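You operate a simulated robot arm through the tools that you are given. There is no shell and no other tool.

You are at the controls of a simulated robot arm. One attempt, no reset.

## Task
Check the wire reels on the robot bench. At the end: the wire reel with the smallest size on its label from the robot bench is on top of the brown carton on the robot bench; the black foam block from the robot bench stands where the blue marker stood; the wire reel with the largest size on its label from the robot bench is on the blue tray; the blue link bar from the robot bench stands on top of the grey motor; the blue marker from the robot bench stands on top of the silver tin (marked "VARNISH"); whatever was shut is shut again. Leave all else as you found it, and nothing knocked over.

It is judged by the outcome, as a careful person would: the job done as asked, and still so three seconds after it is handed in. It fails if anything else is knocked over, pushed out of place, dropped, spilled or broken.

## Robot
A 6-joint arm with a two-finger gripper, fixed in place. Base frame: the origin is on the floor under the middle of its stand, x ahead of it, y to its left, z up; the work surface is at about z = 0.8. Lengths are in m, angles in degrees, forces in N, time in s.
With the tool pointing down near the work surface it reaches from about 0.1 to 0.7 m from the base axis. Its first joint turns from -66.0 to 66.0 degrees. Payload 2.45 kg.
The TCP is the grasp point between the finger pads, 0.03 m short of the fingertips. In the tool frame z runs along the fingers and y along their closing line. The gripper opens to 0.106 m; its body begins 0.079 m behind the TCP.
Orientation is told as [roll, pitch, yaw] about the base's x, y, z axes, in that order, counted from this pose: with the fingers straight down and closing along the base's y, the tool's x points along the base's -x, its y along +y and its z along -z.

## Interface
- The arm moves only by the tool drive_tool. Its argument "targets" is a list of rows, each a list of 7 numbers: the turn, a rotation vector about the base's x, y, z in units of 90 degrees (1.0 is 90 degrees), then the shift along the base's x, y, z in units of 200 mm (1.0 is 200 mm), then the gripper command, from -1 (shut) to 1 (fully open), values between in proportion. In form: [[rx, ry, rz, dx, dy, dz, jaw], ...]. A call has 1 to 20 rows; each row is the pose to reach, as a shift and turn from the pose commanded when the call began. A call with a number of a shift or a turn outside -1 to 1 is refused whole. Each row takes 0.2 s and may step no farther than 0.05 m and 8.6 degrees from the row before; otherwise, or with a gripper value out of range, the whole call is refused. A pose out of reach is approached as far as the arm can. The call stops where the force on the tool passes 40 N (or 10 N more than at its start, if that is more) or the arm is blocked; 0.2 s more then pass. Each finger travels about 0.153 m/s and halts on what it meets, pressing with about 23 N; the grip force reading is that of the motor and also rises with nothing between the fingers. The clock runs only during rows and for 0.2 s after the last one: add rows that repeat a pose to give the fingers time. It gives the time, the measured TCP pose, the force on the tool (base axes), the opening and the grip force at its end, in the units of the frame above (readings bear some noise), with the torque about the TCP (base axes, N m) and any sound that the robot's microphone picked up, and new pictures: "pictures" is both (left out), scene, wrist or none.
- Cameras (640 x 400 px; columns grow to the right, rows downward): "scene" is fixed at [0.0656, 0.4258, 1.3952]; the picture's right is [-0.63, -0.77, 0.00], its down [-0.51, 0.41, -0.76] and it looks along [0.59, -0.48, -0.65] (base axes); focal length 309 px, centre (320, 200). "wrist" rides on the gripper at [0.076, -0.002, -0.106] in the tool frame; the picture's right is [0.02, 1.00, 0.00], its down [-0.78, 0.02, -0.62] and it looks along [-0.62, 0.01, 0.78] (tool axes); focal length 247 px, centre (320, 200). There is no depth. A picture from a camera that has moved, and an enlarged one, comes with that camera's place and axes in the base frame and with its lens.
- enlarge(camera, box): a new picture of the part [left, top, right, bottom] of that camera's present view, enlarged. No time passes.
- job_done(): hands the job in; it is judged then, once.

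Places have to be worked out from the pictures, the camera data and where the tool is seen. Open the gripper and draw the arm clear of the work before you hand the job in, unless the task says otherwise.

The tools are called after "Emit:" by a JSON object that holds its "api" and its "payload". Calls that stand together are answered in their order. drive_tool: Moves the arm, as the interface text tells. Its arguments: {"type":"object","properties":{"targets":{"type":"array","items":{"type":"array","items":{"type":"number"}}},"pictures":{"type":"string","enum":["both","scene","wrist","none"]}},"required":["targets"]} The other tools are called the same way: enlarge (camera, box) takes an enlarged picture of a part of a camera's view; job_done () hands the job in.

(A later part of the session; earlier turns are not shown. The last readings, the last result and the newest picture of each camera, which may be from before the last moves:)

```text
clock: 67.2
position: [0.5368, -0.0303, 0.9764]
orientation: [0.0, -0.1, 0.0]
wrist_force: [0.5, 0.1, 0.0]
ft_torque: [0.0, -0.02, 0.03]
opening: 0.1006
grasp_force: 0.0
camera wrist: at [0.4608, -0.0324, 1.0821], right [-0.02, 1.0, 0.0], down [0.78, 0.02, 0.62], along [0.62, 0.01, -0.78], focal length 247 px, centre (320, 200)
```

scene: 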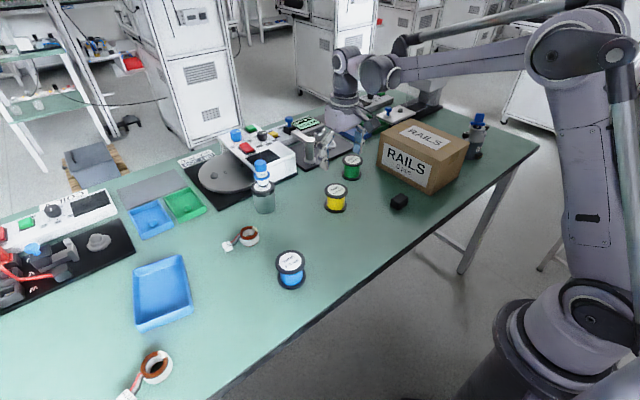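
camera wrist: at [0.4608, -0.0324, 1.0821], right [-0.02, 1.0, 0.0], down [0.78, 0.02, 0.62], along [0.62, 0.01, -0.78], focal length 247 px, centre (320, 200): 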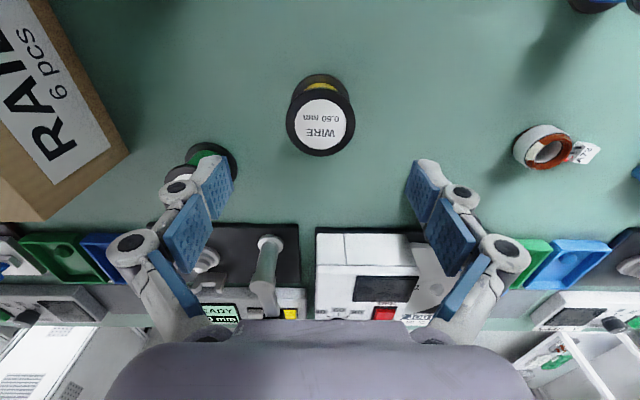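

The yellow reel is centred at about (0.547, -0.031). I'll move over it and lower partway with the fingers straddling it.

Emit:
{"api": "drive_tool", "payload": {"targets": [[0, 0, 0, 0.03, 0, -0.1, 1.0], [0, 0, 0, 0.051, -0.003, -0.25, 1.0], [0, 0, 0, 0.051, -0.003, -0.4, 1.0], [0, 0, 0, 0.051, -0.003, -0.4, 1.0]], "pictures": "wrist"}}

Emit:
{"api": "enlarge", "payload": {"camera": "wrist", "box": [220, 60, 420, 240]}}

```text
clock: 68.2
position: [0.5493, -0.031, 0.8954]
orientation: [0.0, -0.2, 0.1]
wrist_force: [-0.7, -0.9, 0.0]
ft_torque: [-0.03, 0.0, -0.01]
opening: 0.1062
grasp_force: 0.1
camera wrist: at [0.4729, -0.0328, 1.0017], right [-0.02, 1.0, 0.0], down [0.78, 0.02, 0.62], along [0.62, 0.01, -0.78], focal length 247 px, centre (320, 200)
```

wrist: 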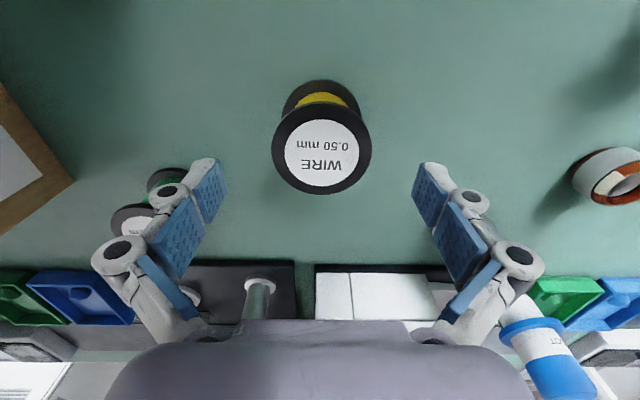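

```text
2.22 times, centred on (320, 150) of wrist
camera zoom: at [0.4729, -0.0328, 1.0017], right [-0.02, 1.0, 0.0], down [0.78, 0.02, 0.62], along [0.62, 0.01, -0.78], focal length 549 px, centre (320, 311)
```

zoom: 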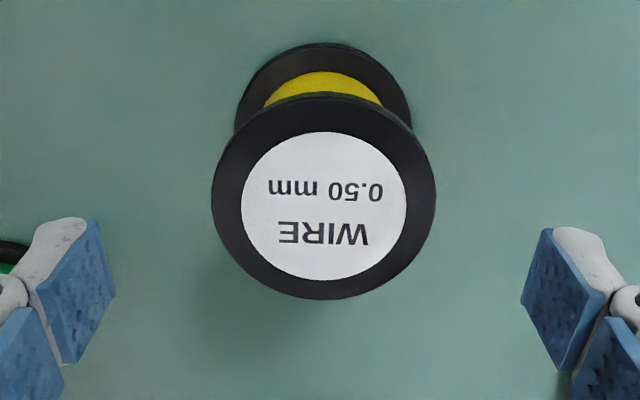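

The reel is well centred. I'll descend so the pads straddle the upper flange, then close.

Emit:
{"api": "drive_tool", "payload": {"targets": [[0, 0, 0, -0.011, 0.0, -0.08, 1.0], [0, 0, 0, -0.011, 0.0, -0.15, 1.0], [0, 0, 0, -0.011, 0.0, -0.21, 1.0], [0, 0, 0, -0.011, 0.0, -0.21, 1.0], [0, 0, 0, -0.011, 0.0, -0.21, 0.7], [0, 0, 0, -0.011, 0.0, -0.21, 0.4], [0, 0, 0, -0.011, 0.0, -0.21, 0.1], [0, 0, 0, -0.011, 0.0, -0.21, 0.0], [0, 0, 0, -0.011, 0.0, -0.21, 0.0]], "pictures": "both"}}

Emit:
{"api": "enlarge", "payload": {"camera": "wrist", "box": [220, 80, 420, 260]}}

Emit:
{"api": "enlarge", "payload": {"camera": "scene", "box": [300, 150, 380, 220]}}

```text
clock: 70.2
position: [0.5453, -0.0307, 0.8535]
orientation: [0.0, -0.1, 0.0]
wrist_force: [0.7, 1.4, 5.1]
ft_torque: [0.05, -0.04, -0.01]
opening: 0.0642
grasp_force: 23.1
camera wrist: at [0.4695, -0.0332, 0.9608], right [-0.02, 1.0, 0.0], down [0.78, 0.02, 0.62], along [0.62, 0.01, -0.78], focal length 247 px, centre (320, 200)
```

scene: 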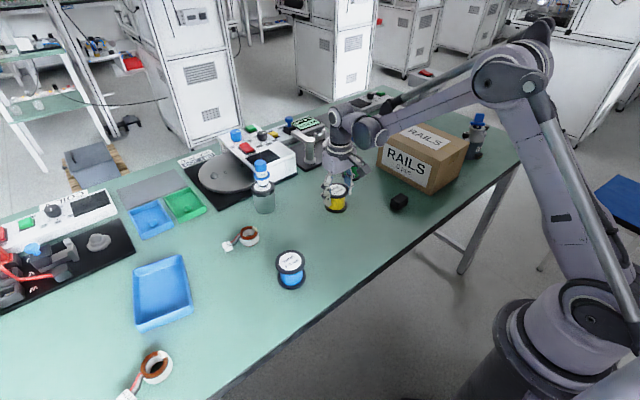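
wrist: 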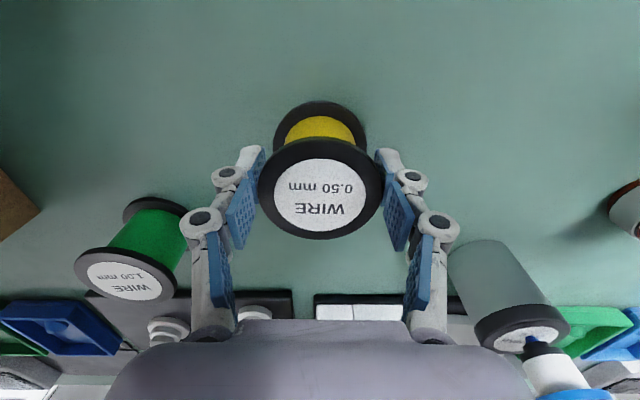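

```text
2.22 times, centred on (320, 170) of wrist
camera zoom: at [0.4695, -0.0332, 0.9608], right [-0.02, 1.0, 0.0], down [0.78, 0.02, 0.62], along [0.62, 0.01, -0.78], focal length 549 px, centre (320, 267)
```

zoom: 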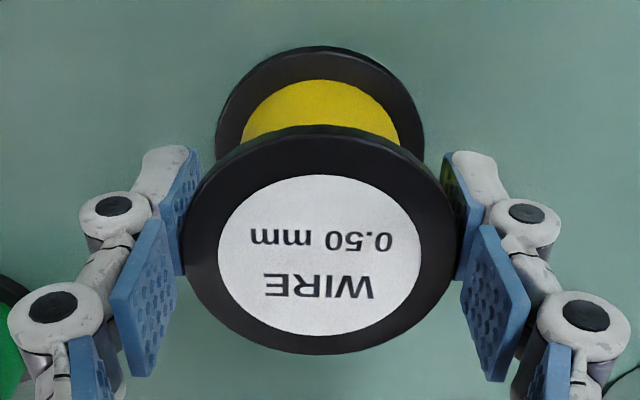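

```text
5.71 times, centred on (340, 185) of scene
camera zoom: at [0.0655, 0.4258, 1.3952], right [-0.63, -0.77, 0.0], down [-0.51, 0.41, -0.76], along [0.59, -0.48, -0.65], focal length 1767 px, centre (206, 286)
```

zoom: 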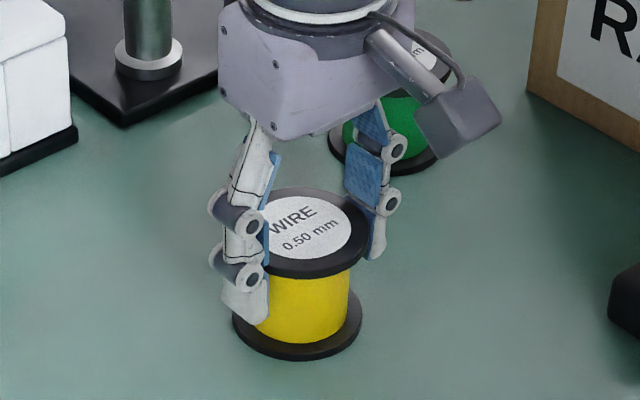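

I've gripped the upper flange at 64 mm. I'll lift slowly and check how it hangs.

Emit:
{"api": "drive_tool", "payload": {"targets": [[0, 0, 0, 0, 0, 0.03, 0.0], [0, 0, 0, 0, 0, 0.08, 0.0], [0, 0, 0, 0, 0, 0.18, 0.0], [0, 0, 0, 0, 0, 0.35, 0.0], [0, 0, 0, 0, 0, 0.55, 0.0], [0, 0, 0, 0, 0, 0.75, 0.0], [0, 0, 0, 0, 0, 0.95, 0.0], [0, 0, 0, 0, 0, 0.95, 0.0]], "pictures": "both"}}

Emit:
{"api": "enlarge", "payload": {"camera": "scene", "box": [280, 80, 380, 180]}}

```text
clock: 72.0
position: [0.544, -0.0299, 1.0439]
orientation: [0.0, -0.1, 0.0]
wrist_force: [-0.4, -0.2, -2.3]
ft_torque: [0.01, 0.02, 0.03]
opening: 0.0642
grasp_force: 23.2
camera wrist: at [0.4683, -0.0309, 1.1501], right [-0.02, 1.0, 0.0], down [0.78, 0.02, 0.62], along [0.62, 0.01, -0.78], focal length 247 px, centre (320, 200)
```

scene: 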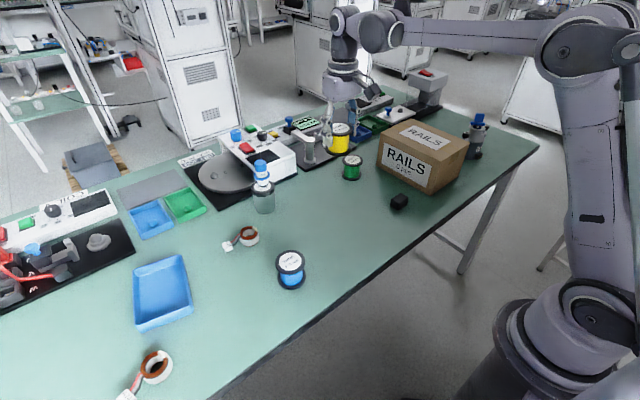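
wrist: 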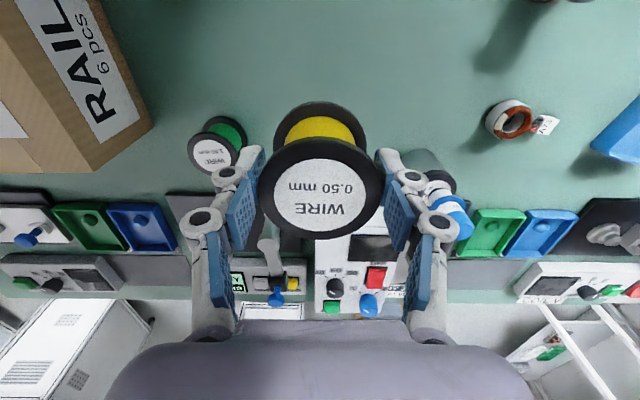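

```text
4.00 times, centred on (330, 130) of scene
camera zoom: at [0.0656, 0.4258, 1.3952], right [-0.63, -0.77, 0.0], down [-0.51, 0.41, -0.76], along [0.59, -0.48, -0.65], focal length 1237 px, centre (280, 480)
```

zoom: 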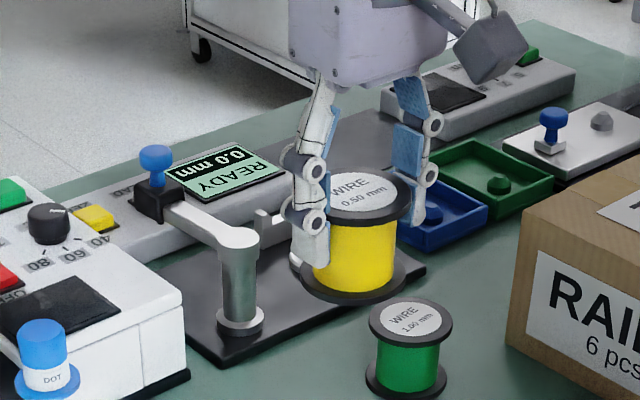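

The reel hangs level with its bottom near z≈0.99. I'll carry it over the carton, whose top spans x 0.40–0.62 and y -0.28 to -0.43, aiming for the centre.

Emit:
{"api": "drive_tool", "payload": {"targets": [[0, 0, 0, -0.02, -0.17, 0, 0.0], [0, 0, 0, -0.05, -0.36, 0, 0.0], [0, 0, 0, -0.08, -0.55, 0, 0.0], [0, 0, 0, -0.11, -0.74, 0, 0.0], [0, 0, 0, -0.14, -0.9, 0, 0.0]], "pictures": "none"}}

Emit:
{"api": "drive_tool", "payload": {"targets": [[0, 0, 0, -0.02, -0.18, 0, 0.0], [0, 0, 0, -0.04, -0.36, 0, 0.0], [0, 0, 0, -0.06, -0.54, 0, 0.0], [0, 0, 0, -0.06, -0.7, 0, 0.0], [0, 0, 0, -0.06, -0.7, 0, 0.0]], "pictures": "both"}}

```text
clock: 73.2
position: [0.5173, -0.2109, 1.0452]
orientation: [0.0, -0.1, 0.1]
wrist_force: [-0.9, -0.9, -1.9]
ft_torque: [-0.01, 0.04, 0.03]
opening: 0.0641
grasp_force: 22.9
```

```text
clock: 74.4
position: [0.5081, -0.3516, 1.0428]
orientation: [0.0, 0.0, 0.1]
wrist_force: [1.0, 0.3, -3.3]
ft_torque: [0.02, 0.02, 0.0]
opening: 0.0642
grasp_force: 22.3
camera wrist: at [0.4317, -0.3539, 1.1496], right [-0.02, 1.0, 0.0], down [0.78, 0.02, 0.62], along [0.62, 0.01, -0.78], focal length 247 px, centre (320, 200)
```

scene: 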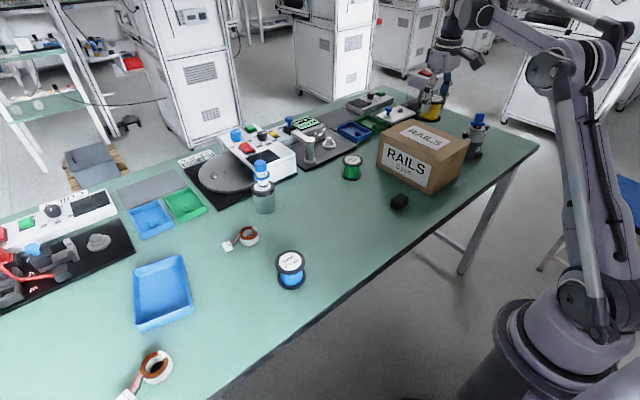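
wrist: 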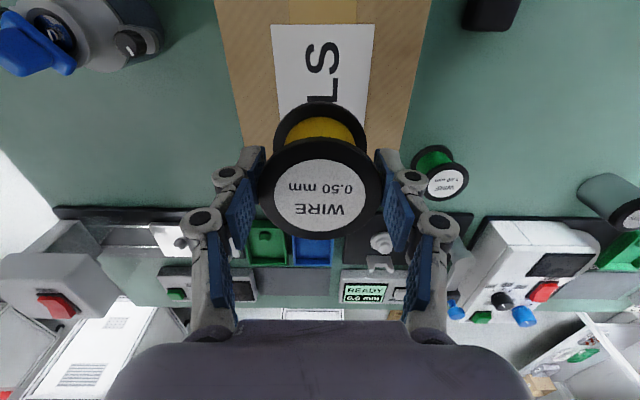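

The reel is centred over the carton top. I'll lower to just above it, then step down to contact.

Emit:
{"api": "drive_tool", "payload": {"targets": [[0, 0, 0, 0, 0, -0.1, 0.0], [0, 0, 0, 0, 0, -0.2, 0.0], [0, 0, 0, 0, 0, -0.26, 0.0], [0, 0, 0, 0, 0, -0.285, 0.0], [0, 0, 0, 0, 0, -0.285, 0.0]], "pictures": "scene"}}

Emit:
{"api": "enlarge", "payload": {"camera": "scene", "box": [380, 80, 480, 180]}}

```text
clock: 75.6
position: [0.5076, -0.3515, 0.9855]
orientation: [-0.1, -0.1, 0.1]
wrist_force: [-0.2, 0.2, -1.9]
ft_torque: [-0.02, 0.0, -0.01]
opening: 0.0637
grasp_force: 22.5
```

scene: 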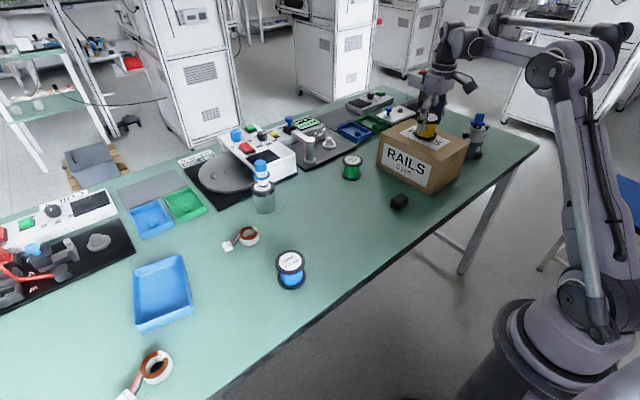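

```text
4.00 times, centred on (430, 130) of scene
camera zoom: at [0.0656, 0.4258, 1.3952], right [-0.63, -0.77, 0.0], down [-0.51, 0.41, -0.76], along [0.59, -0.48, -0.65], focal length 1237 px, centre (-120, 480)
```

zoom: 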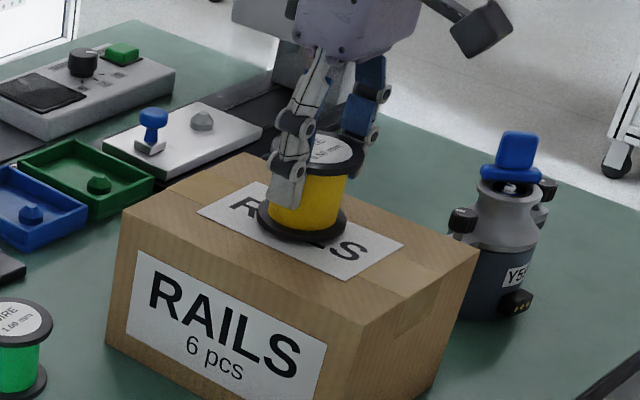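

The reel is just above the carton top. I'll continue in 1–1.5 mm steps.

Emit:
{"api": "drive_tool", "payload": {"targets": [[0, 0, 0, 0, 0, -0.007, 0.0], [0, 0, 0, 0, 0, -0.014, 0.0], [0, 0, 0, 0, 0, -0.02, 0.0]], "pictures": "none"}}

Emit:
{"api": "drive_tool", "payload": {"targets": [[0, 0, 0, 0, 0, -0.005, 0.0], [0, 0, 0, 0, 0, -0.01, 0.0]], "pictures": "none"}}

```text
clock: 76.4
position: [0.5046, -0.3526, 0.984]
orientation: [0.0, -0.1, 0.0]
wrist_force: [-0.3, -1.9, -2.1]
ft_torque: [-0.04, 0.0, 0.04]
opening: 0.064
grasp_force: 22.9
```

```text
clock: 77.0
position: [0.5055, -0.3517, 0.9808]
orientation: [0.1, -0.1, 0.1]
wrist_force: [1.0, 0.6, -2.3]
ft_torque: [0.02, 0.04, 0.0]
opening: 0.0641
grasp_force: 23.1
```

No contact yet at z≈0.980, so I'm continuing.

Emit:
{"api": "drive_tool", "payload": {"targets": [[0, 0, 0, 0, 0, -0.005, 0.0], [0, 0, 0, 0, 0, -0.01, 0.0]], "pictures": "none"}}

Emit:
{"api": "drive_tool", "payload": {"targets": [[0, 0, 0, 0, 0, -0.005, 0.0]], "pictures": "none"}}

```text
clock: 77.6
position: [0.5053, -0.3509, 0.9804]
orientation: [-0.1, -0.1, 0.0]
wrist_force: [1.5, -2.6, 5.8]
ft_torque: [0.0, 0.02, -0.05]
opening: 0.0643
grasp_force: 22.5
```

```text
clock: 78.0
position: [0.5064, -0.3509, 0.9781]
orientation: [-0.1, -0.1, 0.0]
wrist_force: [2.8, -2.5, 8.7]
ft_torque: [0.01, -0.04, 0.0]
opening: 0.0649
grasp_force: 22.9
```

Contact is established at about +11 N net. I'll release and lift straight up.

Emit:
{"api": "drive_tool", "payload": {"targets": [[0, 0, 0, 0, 0, 0.002, 0.2], [0, 0, 0, 0, 0, 0.002, 0.4], [0, 0, 0, 0, 0, 0.002, 0.6], [0, 0, 0, 0, 0, 0.002, 0.9], [0, 0, 0, 0, 0, 0.002, 0.9], [0, 0, 0, 0, 0, 0.1, 0.9], [0, 0, 0, 0, 0, 0.25, 0.9], [0, 0, 0, 0, 0, 0.45, 0.9], [0, 0, 0, 0, 0, 0.45, 0.9]], "pictures": "both"}}

Emit:
{"api": "enlarge", "payload": {"camera": "scene", "box": [380, 80, 520, 180]}}

```text
clock: 80.0
position: [0.507, -0.3512, 1.0687]
orientation: [0.1, -0.1, 0.1]
wrist_force: [0.3, -0.3, 0.8]
ft_torque: [0.01, -0.02, 0.05]
opening: 0.1005
grasp_force: 0.1
camera wrist: at [0.4307, -0.3522, 1.1748], right [-0.02, 1.0, 0.0], down [0.78, 0.02, 0.62], along [0.62, 0.01, -0.78], focal length 247 px, centre (320, 200)
```

scene: 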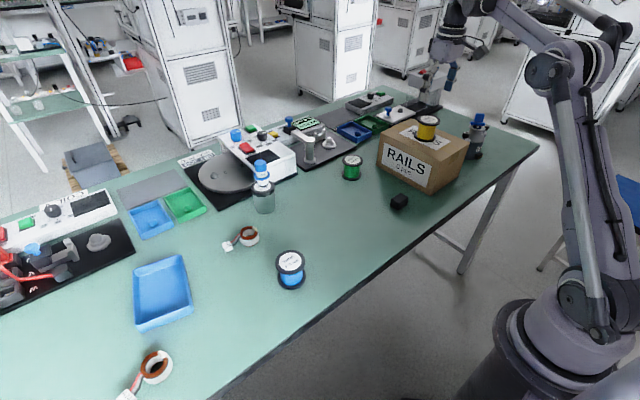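
wrist: 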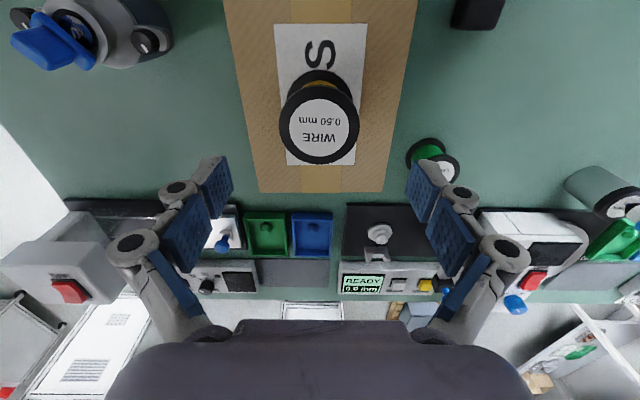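

```text
4.00 times, centred on (450, 130) of scene
camera zoom: at [0.0656, 0.4258, 1.3952], right [-0.63, -0.77, 0.0], down [-0.51, 0.41, -0.76], along [0.59, -0.48, -0.65], focal length 1237 px, centre (-200, 480)
```

zoom: 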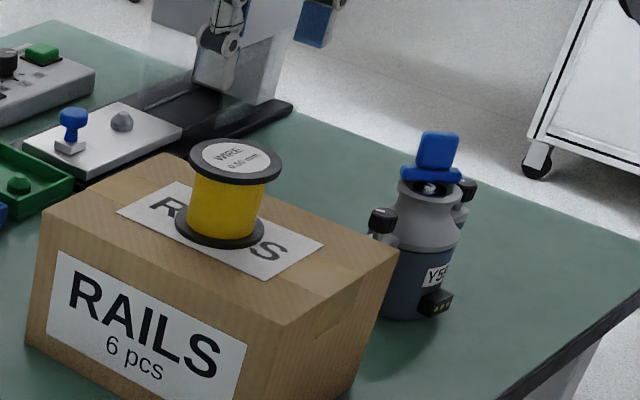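

The yellow reel stands on the carton, and the link bar is still in place. Next is the green 1.00 mm reel at about (0.626, -0.170).

Emit:
{"api": "drive_tool", "payload": {"targets": [[0, 0, 0, 0.05, 0.18, 0, 0.9], [0, 0, 0, 0.1, 0.36, 0, 0.9], [0, 0, 0, 0.16, 0.54, -0.05, 0.9], [0, 0, 0, 0.22, 0.72, -0.15, 0.9], [0, 0, 0, 0.3, 0.9, -0.3, 0.9], [0, 0, 0, 0.35, 0.9, -0.45, 0.9], [0, 0, 0, 0.35, 0.9, -0.45, 0.9]], "pictures": "both"}}

Emit:
{"api": "enlarge", "payload": {"camera": "wrist", "box": [220, 60, 420, 240]}}

```text
clock: 81.6
position: [0.5757, -0.1717, 0.9778]
orientation: [0.0, -0.1, 0.0]
wrist_force: [1.2, -0.2, 0.9]
ft_torque: [0.01, 0.02, 0.0]
opening: 0.1011
grasp_force: 0.0
camera wrist: at [0.5004, -0.1732, 1.0836], right [-0.02, 1.0, 0.0], down [0.78, 0.02, 0.62], along [0.62, 0.01, -0.78], focal length 247 px, centre (320, 200)
```

scene: 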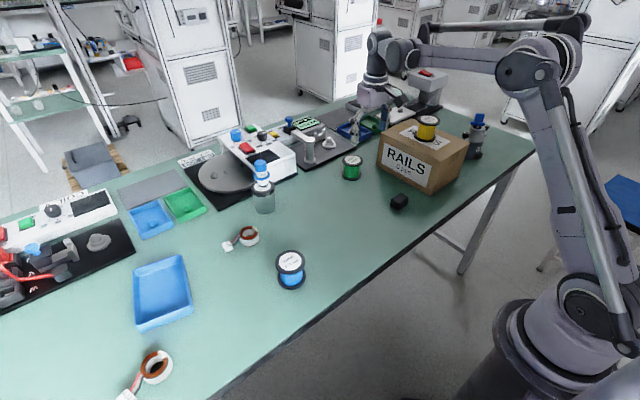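
wrist: 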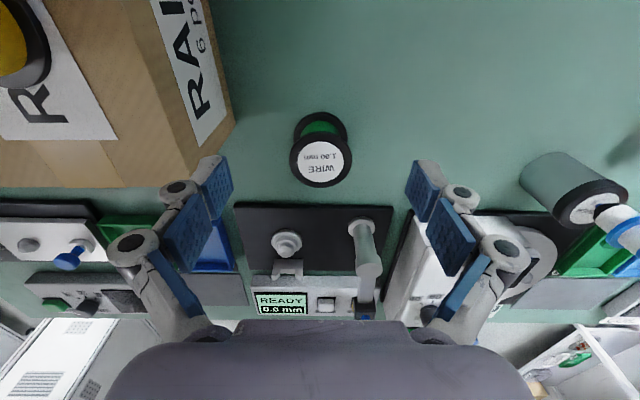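

```text
2.22 times, centred on (320, 150) of wrist
camera zoom: at [0.5004, -0.1732, 1.0836], right [-0.02, 1.0, 0.0], down [0.78, 0.02, 0.62], along [0.62, 0.01, -0.78], focal length 549 px, centre (320, 311)
```

zoom: 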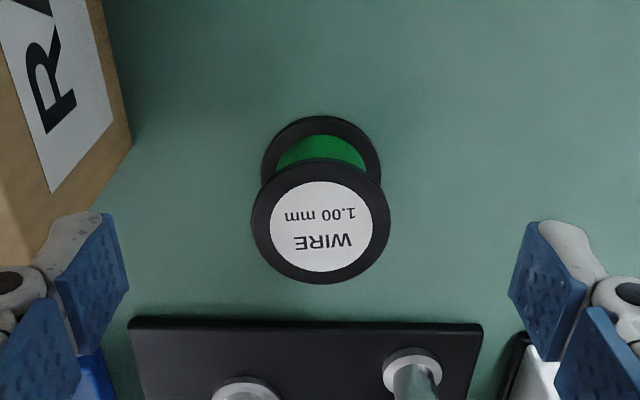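

The green reel is at about (0.627, -0.171). I'll narrow the opening slightly to stay clear of the carton, move over and lower.

Emit:
{"api": "drive_tool", "payload": {"targets": [[0, 0, 0, 0.1, 0.002, -0.05, 0.65], [0, 0, 0, 0.2, 0.002, -0.15, 0.65], [0, 0, 0, 0.255, 0.002, -0.3, 0.65], [0, 0, 0, 0.255, 0.002, -0.42, 0.65], [0, 0, 0, 0.255, 0.002, -0.42, 0.65]], "pictures": "both"}}

Emit:
{"api": "enlarge", "payload": {"camera": "wrist", "box": [220, 60, 420, 240]}}

```text
clock: 82.8
position: [0.6268, -0.1714, 0.8956]
orientation: [-0.1, -0.1, 0.0]
wrist_force: [0.6, 0.1, 0.2]
ft_torque: [0.02, 0.03, 0.0]
opening: 0.0875
grasp_force: 0.2
camera wrist: at [0.551, -0.1733, 1.0013], right [-0.02, 1.0, 0.0], down [0.78, 0.02, 0.62], along [0.62, 0.01, -0.78], focal length 247 px, centre (320, 200)
```

scene: 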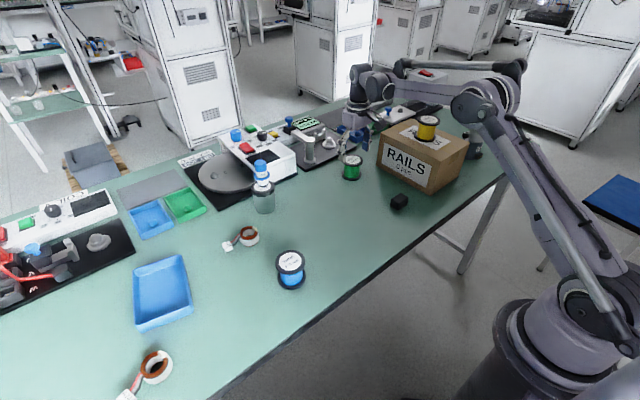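
wrist: 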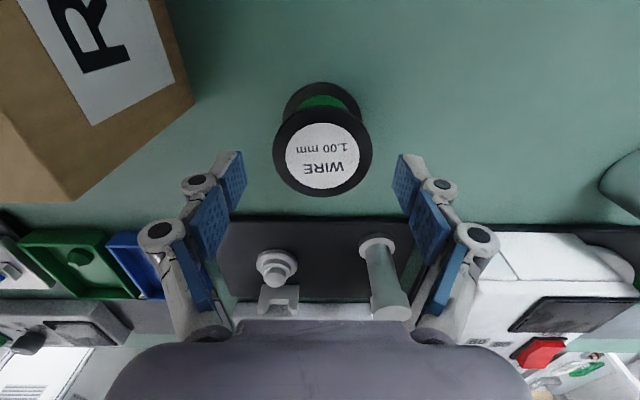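

```text
2.22 times, centred on (320, 150) of wrist
camera zoom: at [0.551, -0.1733, 1.0013], right [-0.02, 1.0, 0.0], down [0.78, 0.02, 0.62], along [0.62, 0.01, -0.78], focal length 549 px, centre (320, 311)
```

zoom: 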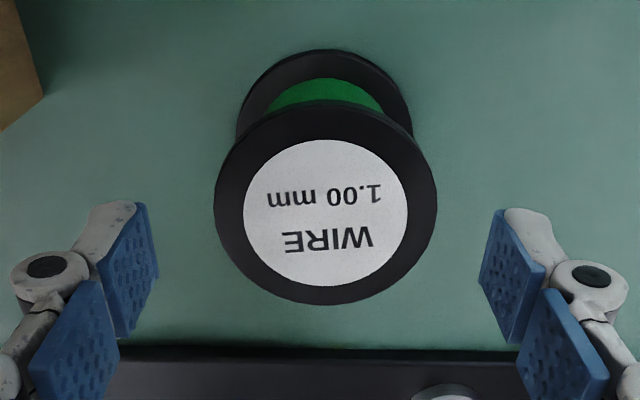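

The reel is well aligned at (0.6264, -0.1707). I'll descend and grip the upper flange.

Emit:
{"api": "drive_tool", "payload": {"targets": [[0, 0, 0, -0.002, 0.003, -0.08, 0.65], [0, 0, 0, -0.002, 0.003, -0.15, 0.65], [0, 0, 0, -0.002, 0.003, -0.21, 0.65], [0, 0, 0, -0.002, 0.003, -0.21, 0.65], [0, 0, 0, -0.002, 0.003, -0.21, 0.4], [0, 0, 0, -0.002, 0.003, -0.21, 0.1], [0, 0, 0, -0.002, 0.003, -0.21, 0.0], [0, 0, 0, -0.002, 0.003, -0.21, 0.0]], "pictures": "wrist"}}

Emit:
{"api": "enlarge", "payload": {"camera": "wrist", "box": [220, 80, 420, 260]}}

```text
clock: 84.6
position: [0.6259, -0.1699, 0.8536]
orientation: [-0.1, -0.1, 0.0]
wrist_force: [0.2, 1.2, 1.2]
ft_torque: [0.03, 0.01, -0.01]
opening: 0.0638
grasp_force: 23.5
camera wrist: at [0.5503, -0.1721, 0.9591], right [-0.02, 1.0, 0.0], down [0.78, 0.02, 0.62], along [0.62, 0.01, -0.78], focal length 247 px, centre (320, 200)
```

wrist: 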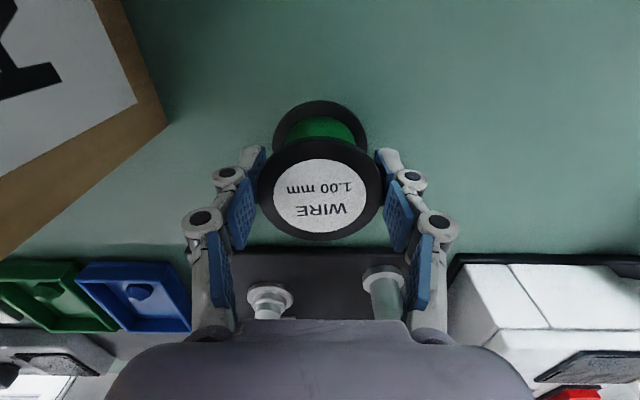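

```text
2.22 times, centred on (320, 170) of wrist
camera zoom: at [0.5503, -0.1721, 0.9591], right [-0.02, 1.0, 0.0], down [0.78, 0.02, 0.62], along [0.62, 0.01, -0.78], focal length 549 px, centre (320, 267)
```

zoom: 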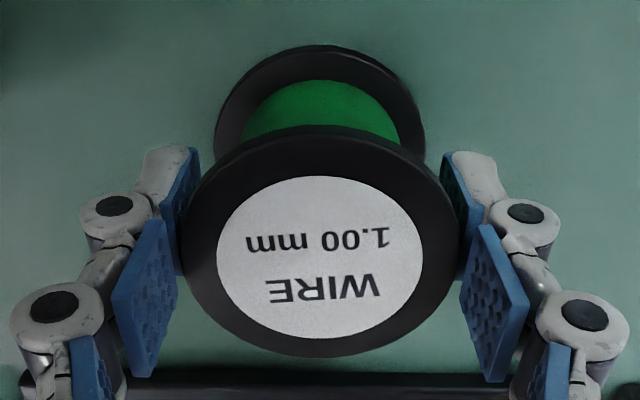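

The green reel is gripped, but the tray centre is about 0.72 m out and its walls are close. A higher grip with the tool tilted 15° outward gives me both reach and finger clearance. I'll release, rise and regrip that way while the reel still sits on the bench.

Emit:
{"api": "drive_tool", "payload": {"targets": [[0, 0, 0, 0, 0, 0, 0.3], [0, 0, 0, 0, 0, 0, 0.65], [0, 0, 0, 0, 0, 0, 0.65], [0, 0, 0, 0, 0, 0.1, 0.65], [0, 0, 0, 0, 0, 0.2, 0.65], [0, -0.085, 0, -0.01, 0, 0.2, 0.65], [0, -0.167, 0, -0.015, -0.003, 0.2, 0.65], [0, -0.167, 0, -0.015, -0.003, 0.2, 0.65]], "pictures": "both"}}

Emit:
{"api": "enlarge", "payload": {"camera": "wrist", "box": [220, 60, 420, 240]}}

```text
clock: 86.4
position: [0.6231, -0.1702, 0.8922]
orientation: [-0.1, -15.3, 0.0]
wrist_force: [0.8, 0.0, -0.7]
ft_torque: [0.0, -0.07, -0.03]
opening: 0.0874
grasp_force: 0.0
camera wrist: at [0.5219, -0.1727, 0.9749], right [-0.02, 1.0, -0.01], down [0.59, 0.02, 0.81], along [0.81, 0.01, -0.59], focal length 247 px, centre (320, 200)
```

scene: 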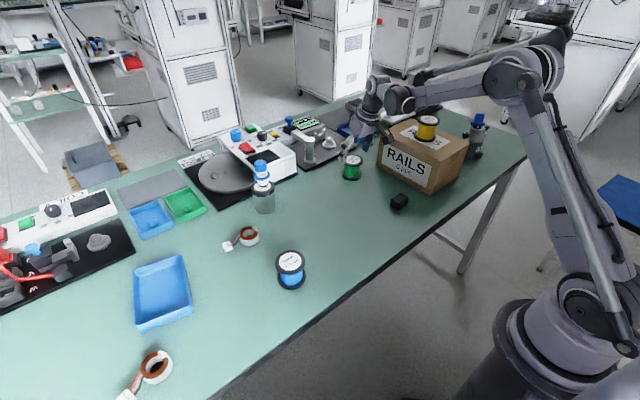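
wrist: 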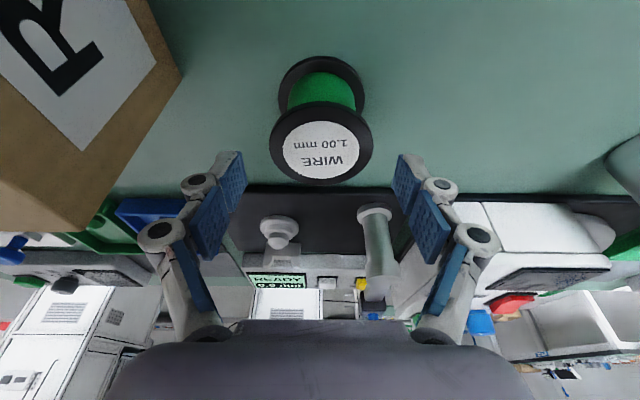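

```text
2.22 times, centred on (320, 150) of wrist
camera zoom: at [0.5219, -0.1727, 0.9749], right [-0.02, 1.0, -0.01], down [0.59, 0.02, 0.81], along [0.81, 0.01, -0.59], focal length 549 px, centre (320, 311)
```

zoom: 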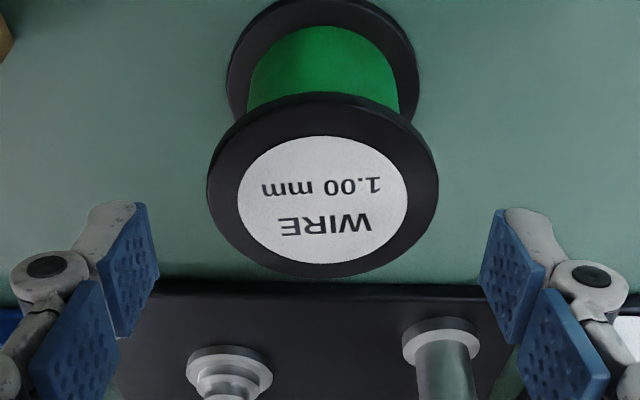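

The reel is undisturbed and centred. I'll descend to z≈0.868 and grip.

Emit:
{"api": "drive_tool", "payload": {"targets": [[0, 0, 0, 0.004, 0.002, -0.06, 0.65], [0, 0, 0, 0.004, 0.002, -0.12, 0.65], [0, 0, 0, 0.004, 0.002, -0.12, 0.65], [0, 0, 0, 0.004, 0.002, -0.12, 0.35], [0, 0, 0, 0.004, 0.002, -0.12, 0.1], [0, 0, 0, 0.004, 0.002, -0.12, 0.0], [0, 0, 0, 0.004, 0.002, -0.12, 0.0]], "pictures": "both"}}

Emit:
{"api": "enlarge", "payload": {"camera": "wrist", "box": [220, 80, 420, 260]}}

Emit:
{"api": "enlarge", "payload": {"camera": "scene", "box": [320, 110, 400, 190]}}

```text
clock: 88.0
position: [0.6231, -0.1701, 0.8686]
orientation: [0.0, -15.1, 0.0]
wrist_force: [0.0, 0.8, 2.0]
ft_torque: [-0.02, 0.0, 0.0]
opening: 0.0647
grasp_force: 22.8
camera wrist: at [0.5225, -0.1723, 0.9517], right [-0.02, 1.0, -0.01], down [0.59, 0.02, 0.8], along [0.8, 0.01, -0.59], focal length 247 px, centre (320, 200)
```

scene: 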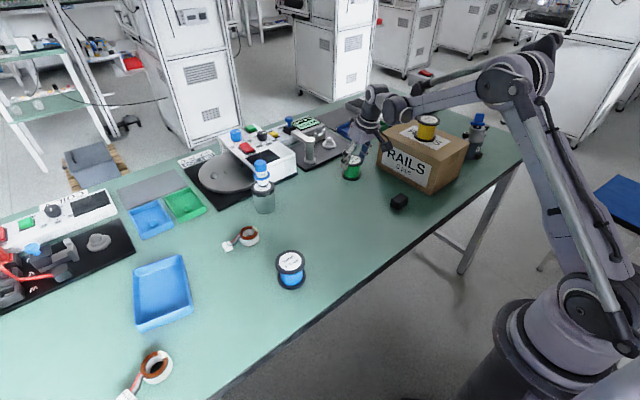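
wrist: 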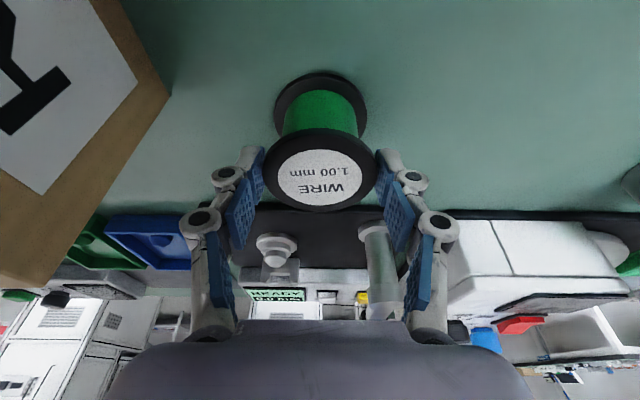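

```text
2.22 times, centred on (320, 170) of wrist
camera zoom: at [0.5225, -0.1723, 0.9517], right [-0.02, 1.0, -0.01], down [0.59, 0.02, 0.8], along [0.8, 0.01, -0.59], focal length 549 px, centre (320, 267)
```

zoom: 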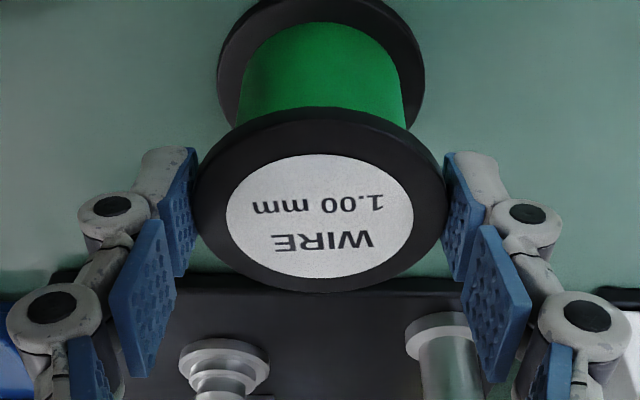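

```text
5.00 times, centred on (360, 150) of scene
camera zoom: at [0.0655, 0.4258, 1.3952], right [-0.63, -0.77, 0.0], down [-0.51, 0.41, -0.76], along [0.59, -0.48, -0.65], focal length 1546 px, centre (120, 450)
```

zoom: 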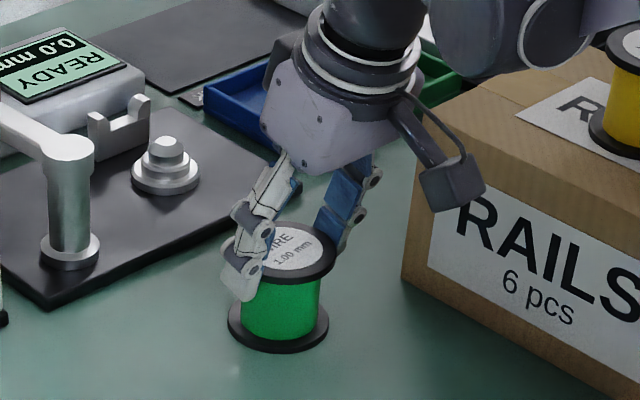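

The reel is gripped high with the 15° tilt. I'll lift it, bring it inward, and swing round toward the tray, yawing with the base.

Emit:
{"api": "drive_tool", "payload": {"targets": [[0, 0, 0, 0, 0, 0.05, 0.0], [0, 0, 0, 0, 0, 0.2, 0.0], [0, 0, 0, -0.05, 0.02, 0.4, 0.0], [0, 0, 0.05, -0.2, 0.12, 0.55, 0.0], [0, 0, 0.1, -0.35, 0.27, 0.65, 0.0], [0, 0, 0.15, -0.5, 0.42, 0.7, 0.0], [0, 0, 0.2, -0.65, 0.6, 0.7, 0.0]], "pictures": "wrist"}}

Emit:
{"api": "drive_tool", "payload": {"targets": [[0, 0, 0.05, -0.02, 0.2, 0, 0.0], [0, 0, 0.1, -0.04, 0.4, 0, 0.0], [0, 0, 0.15, -0.06, 0.6, 0, 0.0], [0, 0, 0.2, -0.08, 0.8, 0, 0.0], [0, 0, 0.24, -0.1, 1.0, 0, 0.0]], "pictures": "none"}}

Emit:
{"api": "drive_tool", "payload": {"targets": [[0, 0, 0, -0.04, 0.2, 0, 0.0], [0, 0, 0, -0.08, 0.4, 0, 0.0], [0, 0, 0, -0.12, 0.6, 0, 0.0], [0, 0, 0, -0.16, 0.8, 0, 0.0], [0, 0, 0, -0.16, 0.8, 0, 0.0]], "pictures": "both"}}

```text
clock: 89.6
position: [0.4933, -0.0484, 1.0094]
orientation: [0.0, -15.1, 18.1]
wrist_force: [0.2, 0.3, -2.7]
ft_torque: [-0.01, 0.0, -0.01]
opening: 0.0646
grasp_force: 23.1
camera wrist: at [0.3981, -0.0824, 1.0923], right [-0.33, 0.94, -0.01], down [0.56, 0.2, 0.8], along [0.76, 0.26, -0.59], focal length 247 px, centre (320, 200)
```

wrist: 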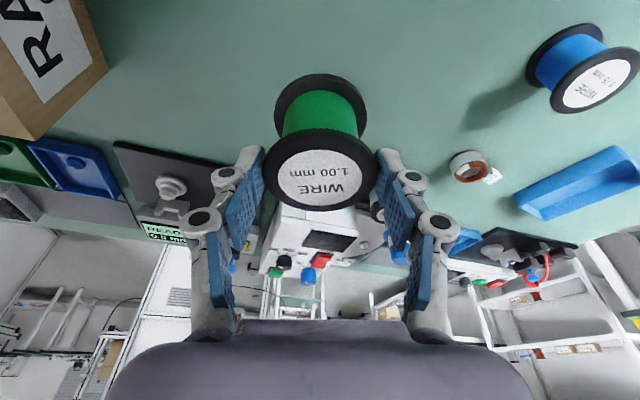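

```text
clock: 90.8
position: [0.4754, 0.1512, 1.0092]
orientation: [0.0, -15.1, 39.6]
wrist_force: [-1.2, 0.0, -2.1]
ft_torque: [-0.01, 0.02, 0.02]
opening: 0.0644
grasp_force: 23.0
```

```text
clock: 92.0
position: [0.4431, 0.3106, 1.0082]
orientation: [0.0, -15.1, 39.7]
wrist_force: [0.0, 0.4, -1.5]
ft_torque: [-0.02, 0.0, -0.02]
opening: 0.0648
grasp_force: 23.6
camera wrist: at [0.3652, 0.2442, 1.0907], right [-0.65, 0.76, -0.01], down [0.45, 0.39, 0.8], along [0.61, 0.52, -0.59], focal length 247 px, centre (320, 200)
```

scene: 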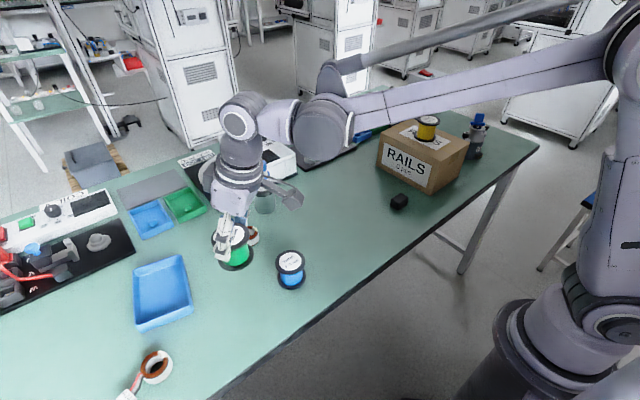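
wrist: 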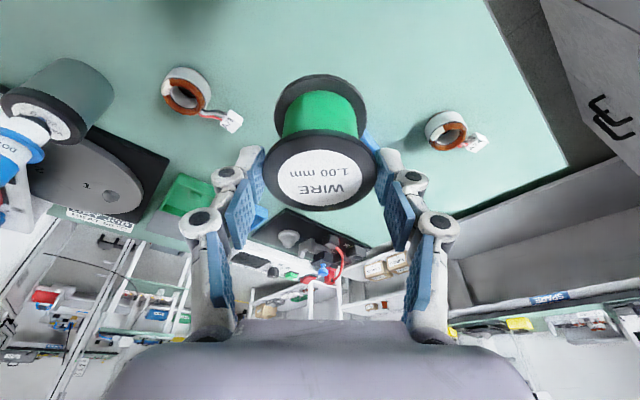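

The tray is hidden behind the held reel in the wrist view. I'll enlarge the tray in the scene view to get its interior geometry.

Emit:
{"api": "enlarge", "payload": {"camera": "scene", "box": [120, 240, 210, 345]}}

Emit:
{"api": "enlarge", "payload": {"camera": "scene", "box": [195, 190, 315, 300]}}

```text
3.81 times, centred on (165, 292) of scene
camera zoom: at [0.0656, 0.4259, 1.3952], right [-0.63, -0.77, 0.0], down [-0.51, 0.41, -0.76], along [0.59, -0.48, -0.65], focal length 1178 px, centre (910, -152)
```

zoom: 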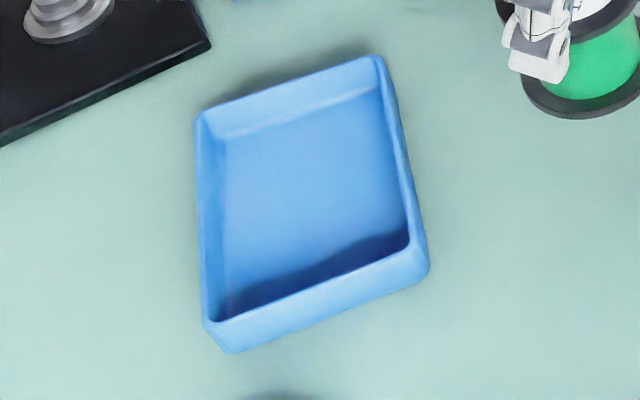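

```text
3.64 times, centred on (255, 245) of scene
camera zoom: at [0.0656, 0.4259, 1.3952], right [-0.63, -0.77, 0.0], down [-0.51, 0.41, -0.76], along [0.59, -0.48, -0.65], focal length 1124 px, centre (556, 36)
```

zoom: 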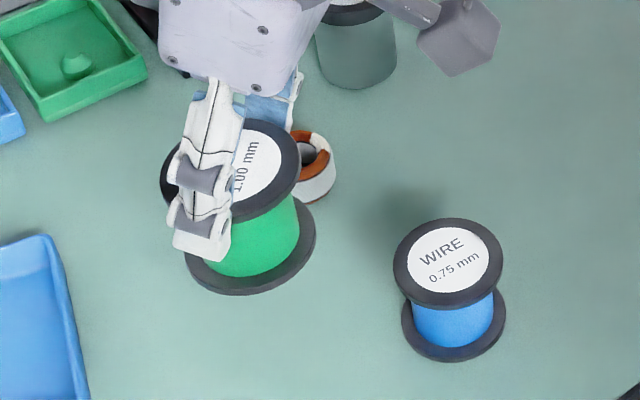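

The tray centre is about (0.568, 0.447), with a floor roughly 135 × 87 mm, and its near half is within reach. I'll aim for (0.547, 0.4525) and approach at a safe height first.

Emit:
{"api": "drive_tool", "payload": {"targets": [[0, 0, 0, 0.1, 0.14, -0.03, 0.0], [0, 0, 0, 0.2, 0.28, -0.08, 0.0], [0, 0, 0, 0.3, 0.42, -0.14, 0.0], [0, 0, 0, 0.4, 0.56, -0.2, 0.0], [0, 0, 0, 0.4, 0.56, -0.2, 0.0]], "pictures": "both"}}

Emit:
{"api": "enlarge", "payload": {"camera": "scene", "box": [100, 170, 240, 340]}}

Emit:
{"api": "enlarge", "payload": {"camera": "wrist", "box": [220, 40, 420, 220]}}

```text
clock: 93.2
position: [0.5215, 0.4206, 0.9651]
orientation: [-0.1, -15.1, 39.7]
wrist_force: [0.3, 0.5, -2.1]
ft_torque: [0.01, 0.01, 0.02]
opening: 0.0645
grasp_force: 23.0
camera wrist: at [0.4447, 0.355, 1.0493], right [-0.65, 0.76, -0.01], down [0.45, 0.39, 0.8], along [0.61, 0.52, -0.59], focal length 247 px, centre (320, 200)
```

scene: 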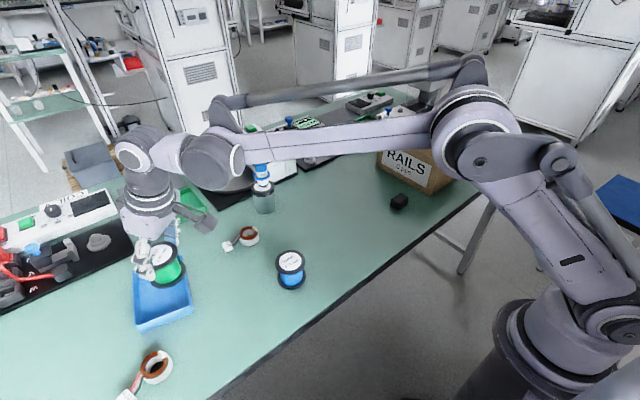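
wrist: 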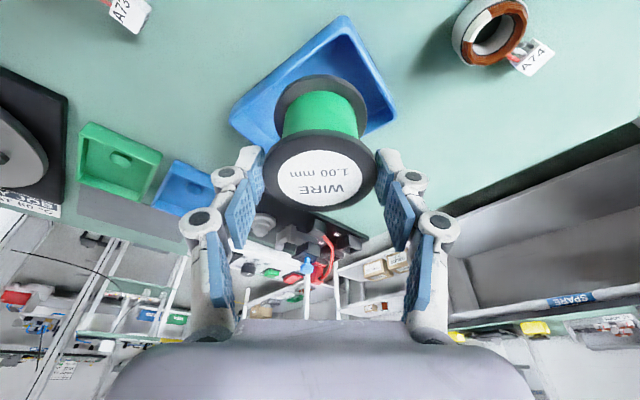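

```text
2.35 times, centred on (170, 255) of scene
camera zoom: at [0.0656, 0.4258, 1.3952], right [-0.63, -0.77, 0.0], down [-0.51, 0.41, -0.76], along [0.59, -0.48, -0.65], focal length 728 px, centre (673, 71)
```

zoom: 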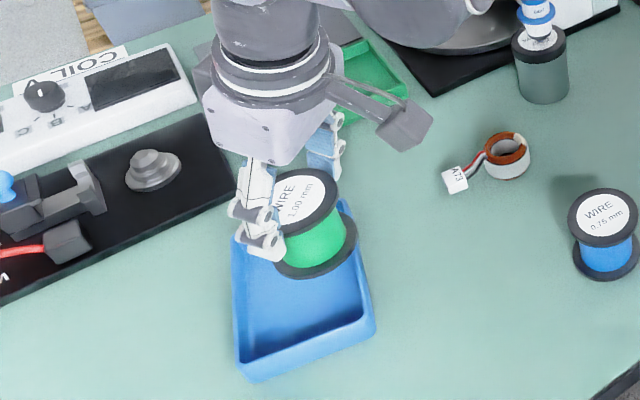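

```text
2.22 times, centred on (320, 130) of wrist
camera zoom: at [0.4447, 0.355, 1.0493], right [-0.65, 0.76, -0.01], down [0.45, 0.39, 0.8], along [0.61, 0.52, -0.59], focal length 549 px, centre (320, 356)
```

zoom: 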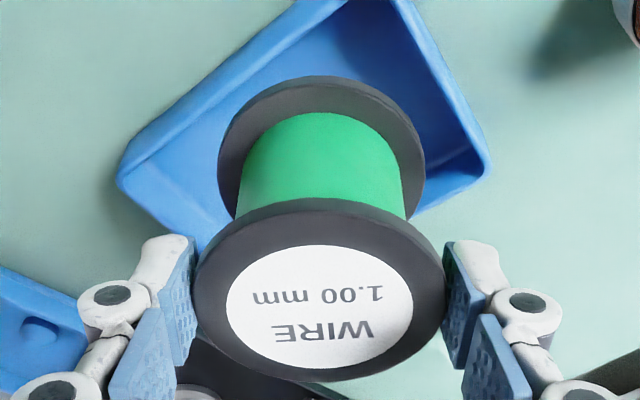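

Tray corners from this view confirm its centre at about (0.568, 0.449). I'll move to the target above the near half of the tray and check alignment.

Emit:
{"api": "drive_tool", "payload": {"targets": [[0, 0, 0, 0.04, 0.05, -0.05, 0.0], [0, 0, 0, 0.08, 0.1, -0.1, 0.0], [0, 0, 0, 0.118, 0.15, -0.15, 0.0], [0, 0, 0, 0.118, 0.15, -0.15, 0.0]], "pictures": "both"}}

Emit:
{"api": "enlarge", "payload": {"camera": "scene", "box": [110, 200, 220, 340]}}

Emit:
{"api": "enlarge", "payload": {"camera": "wrist", "box": [220, 40, 420, 220]}}

```text
clock: 94.2
position: [0.5445, 0.4519, 0.9378]
orientation: [0.0, -15.1, 39.6]
wrist_force: [0.3, 0.1, -1.3]
ft_torque: [0.02, -0.01, 0.0]
opening: 0.0645
grasp_force: 22.5
camera wrist: at [0.4688, 0.3856, 1.0213], right [-0.65, 0.76, -0.01], down [0.45, 0.39, 0.8], along [0.61, 0.52, -0.59], focal length 247 px, centre (320, 200)
```

scene: 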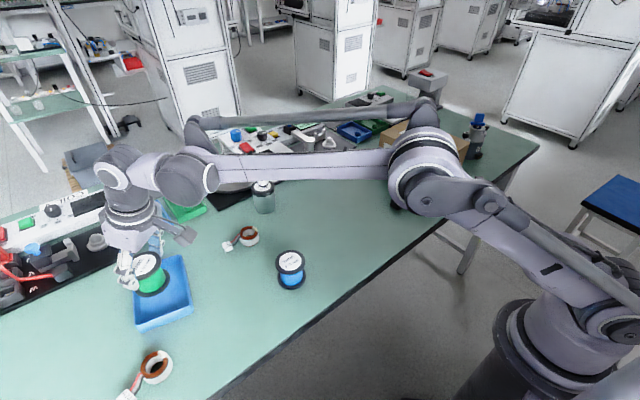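
wrist: 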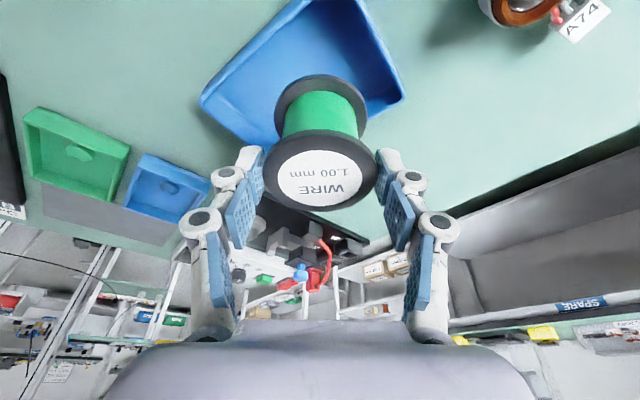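

```text
2.86 times, centred on (165, 270) of scene
camera zoom: at [0.0656, 0.4258, 1.3952], right [-0.63, -0.77, 0.0], down [-0.51, 0.41, -0.76], along [0.59, -0.48, -0.65], focal length 883 px, centre (763, 0)
```

zoom: 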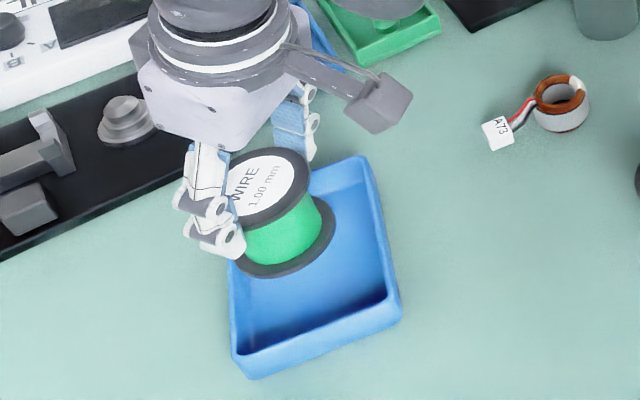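

```text
2.22 times, centred on (320, 130) of wrist
camera zoom: at [0.4688, 0.3856, 1.0213], right [-0.65, 0.76, -0.01], down [0.45, 0.39, 0.8], along [0.61, 0.52, -0.59], focal length 549 px, centre (320, 356)
```

zoom: 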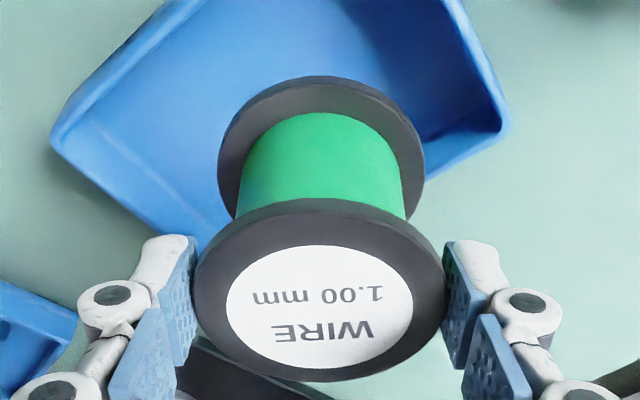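

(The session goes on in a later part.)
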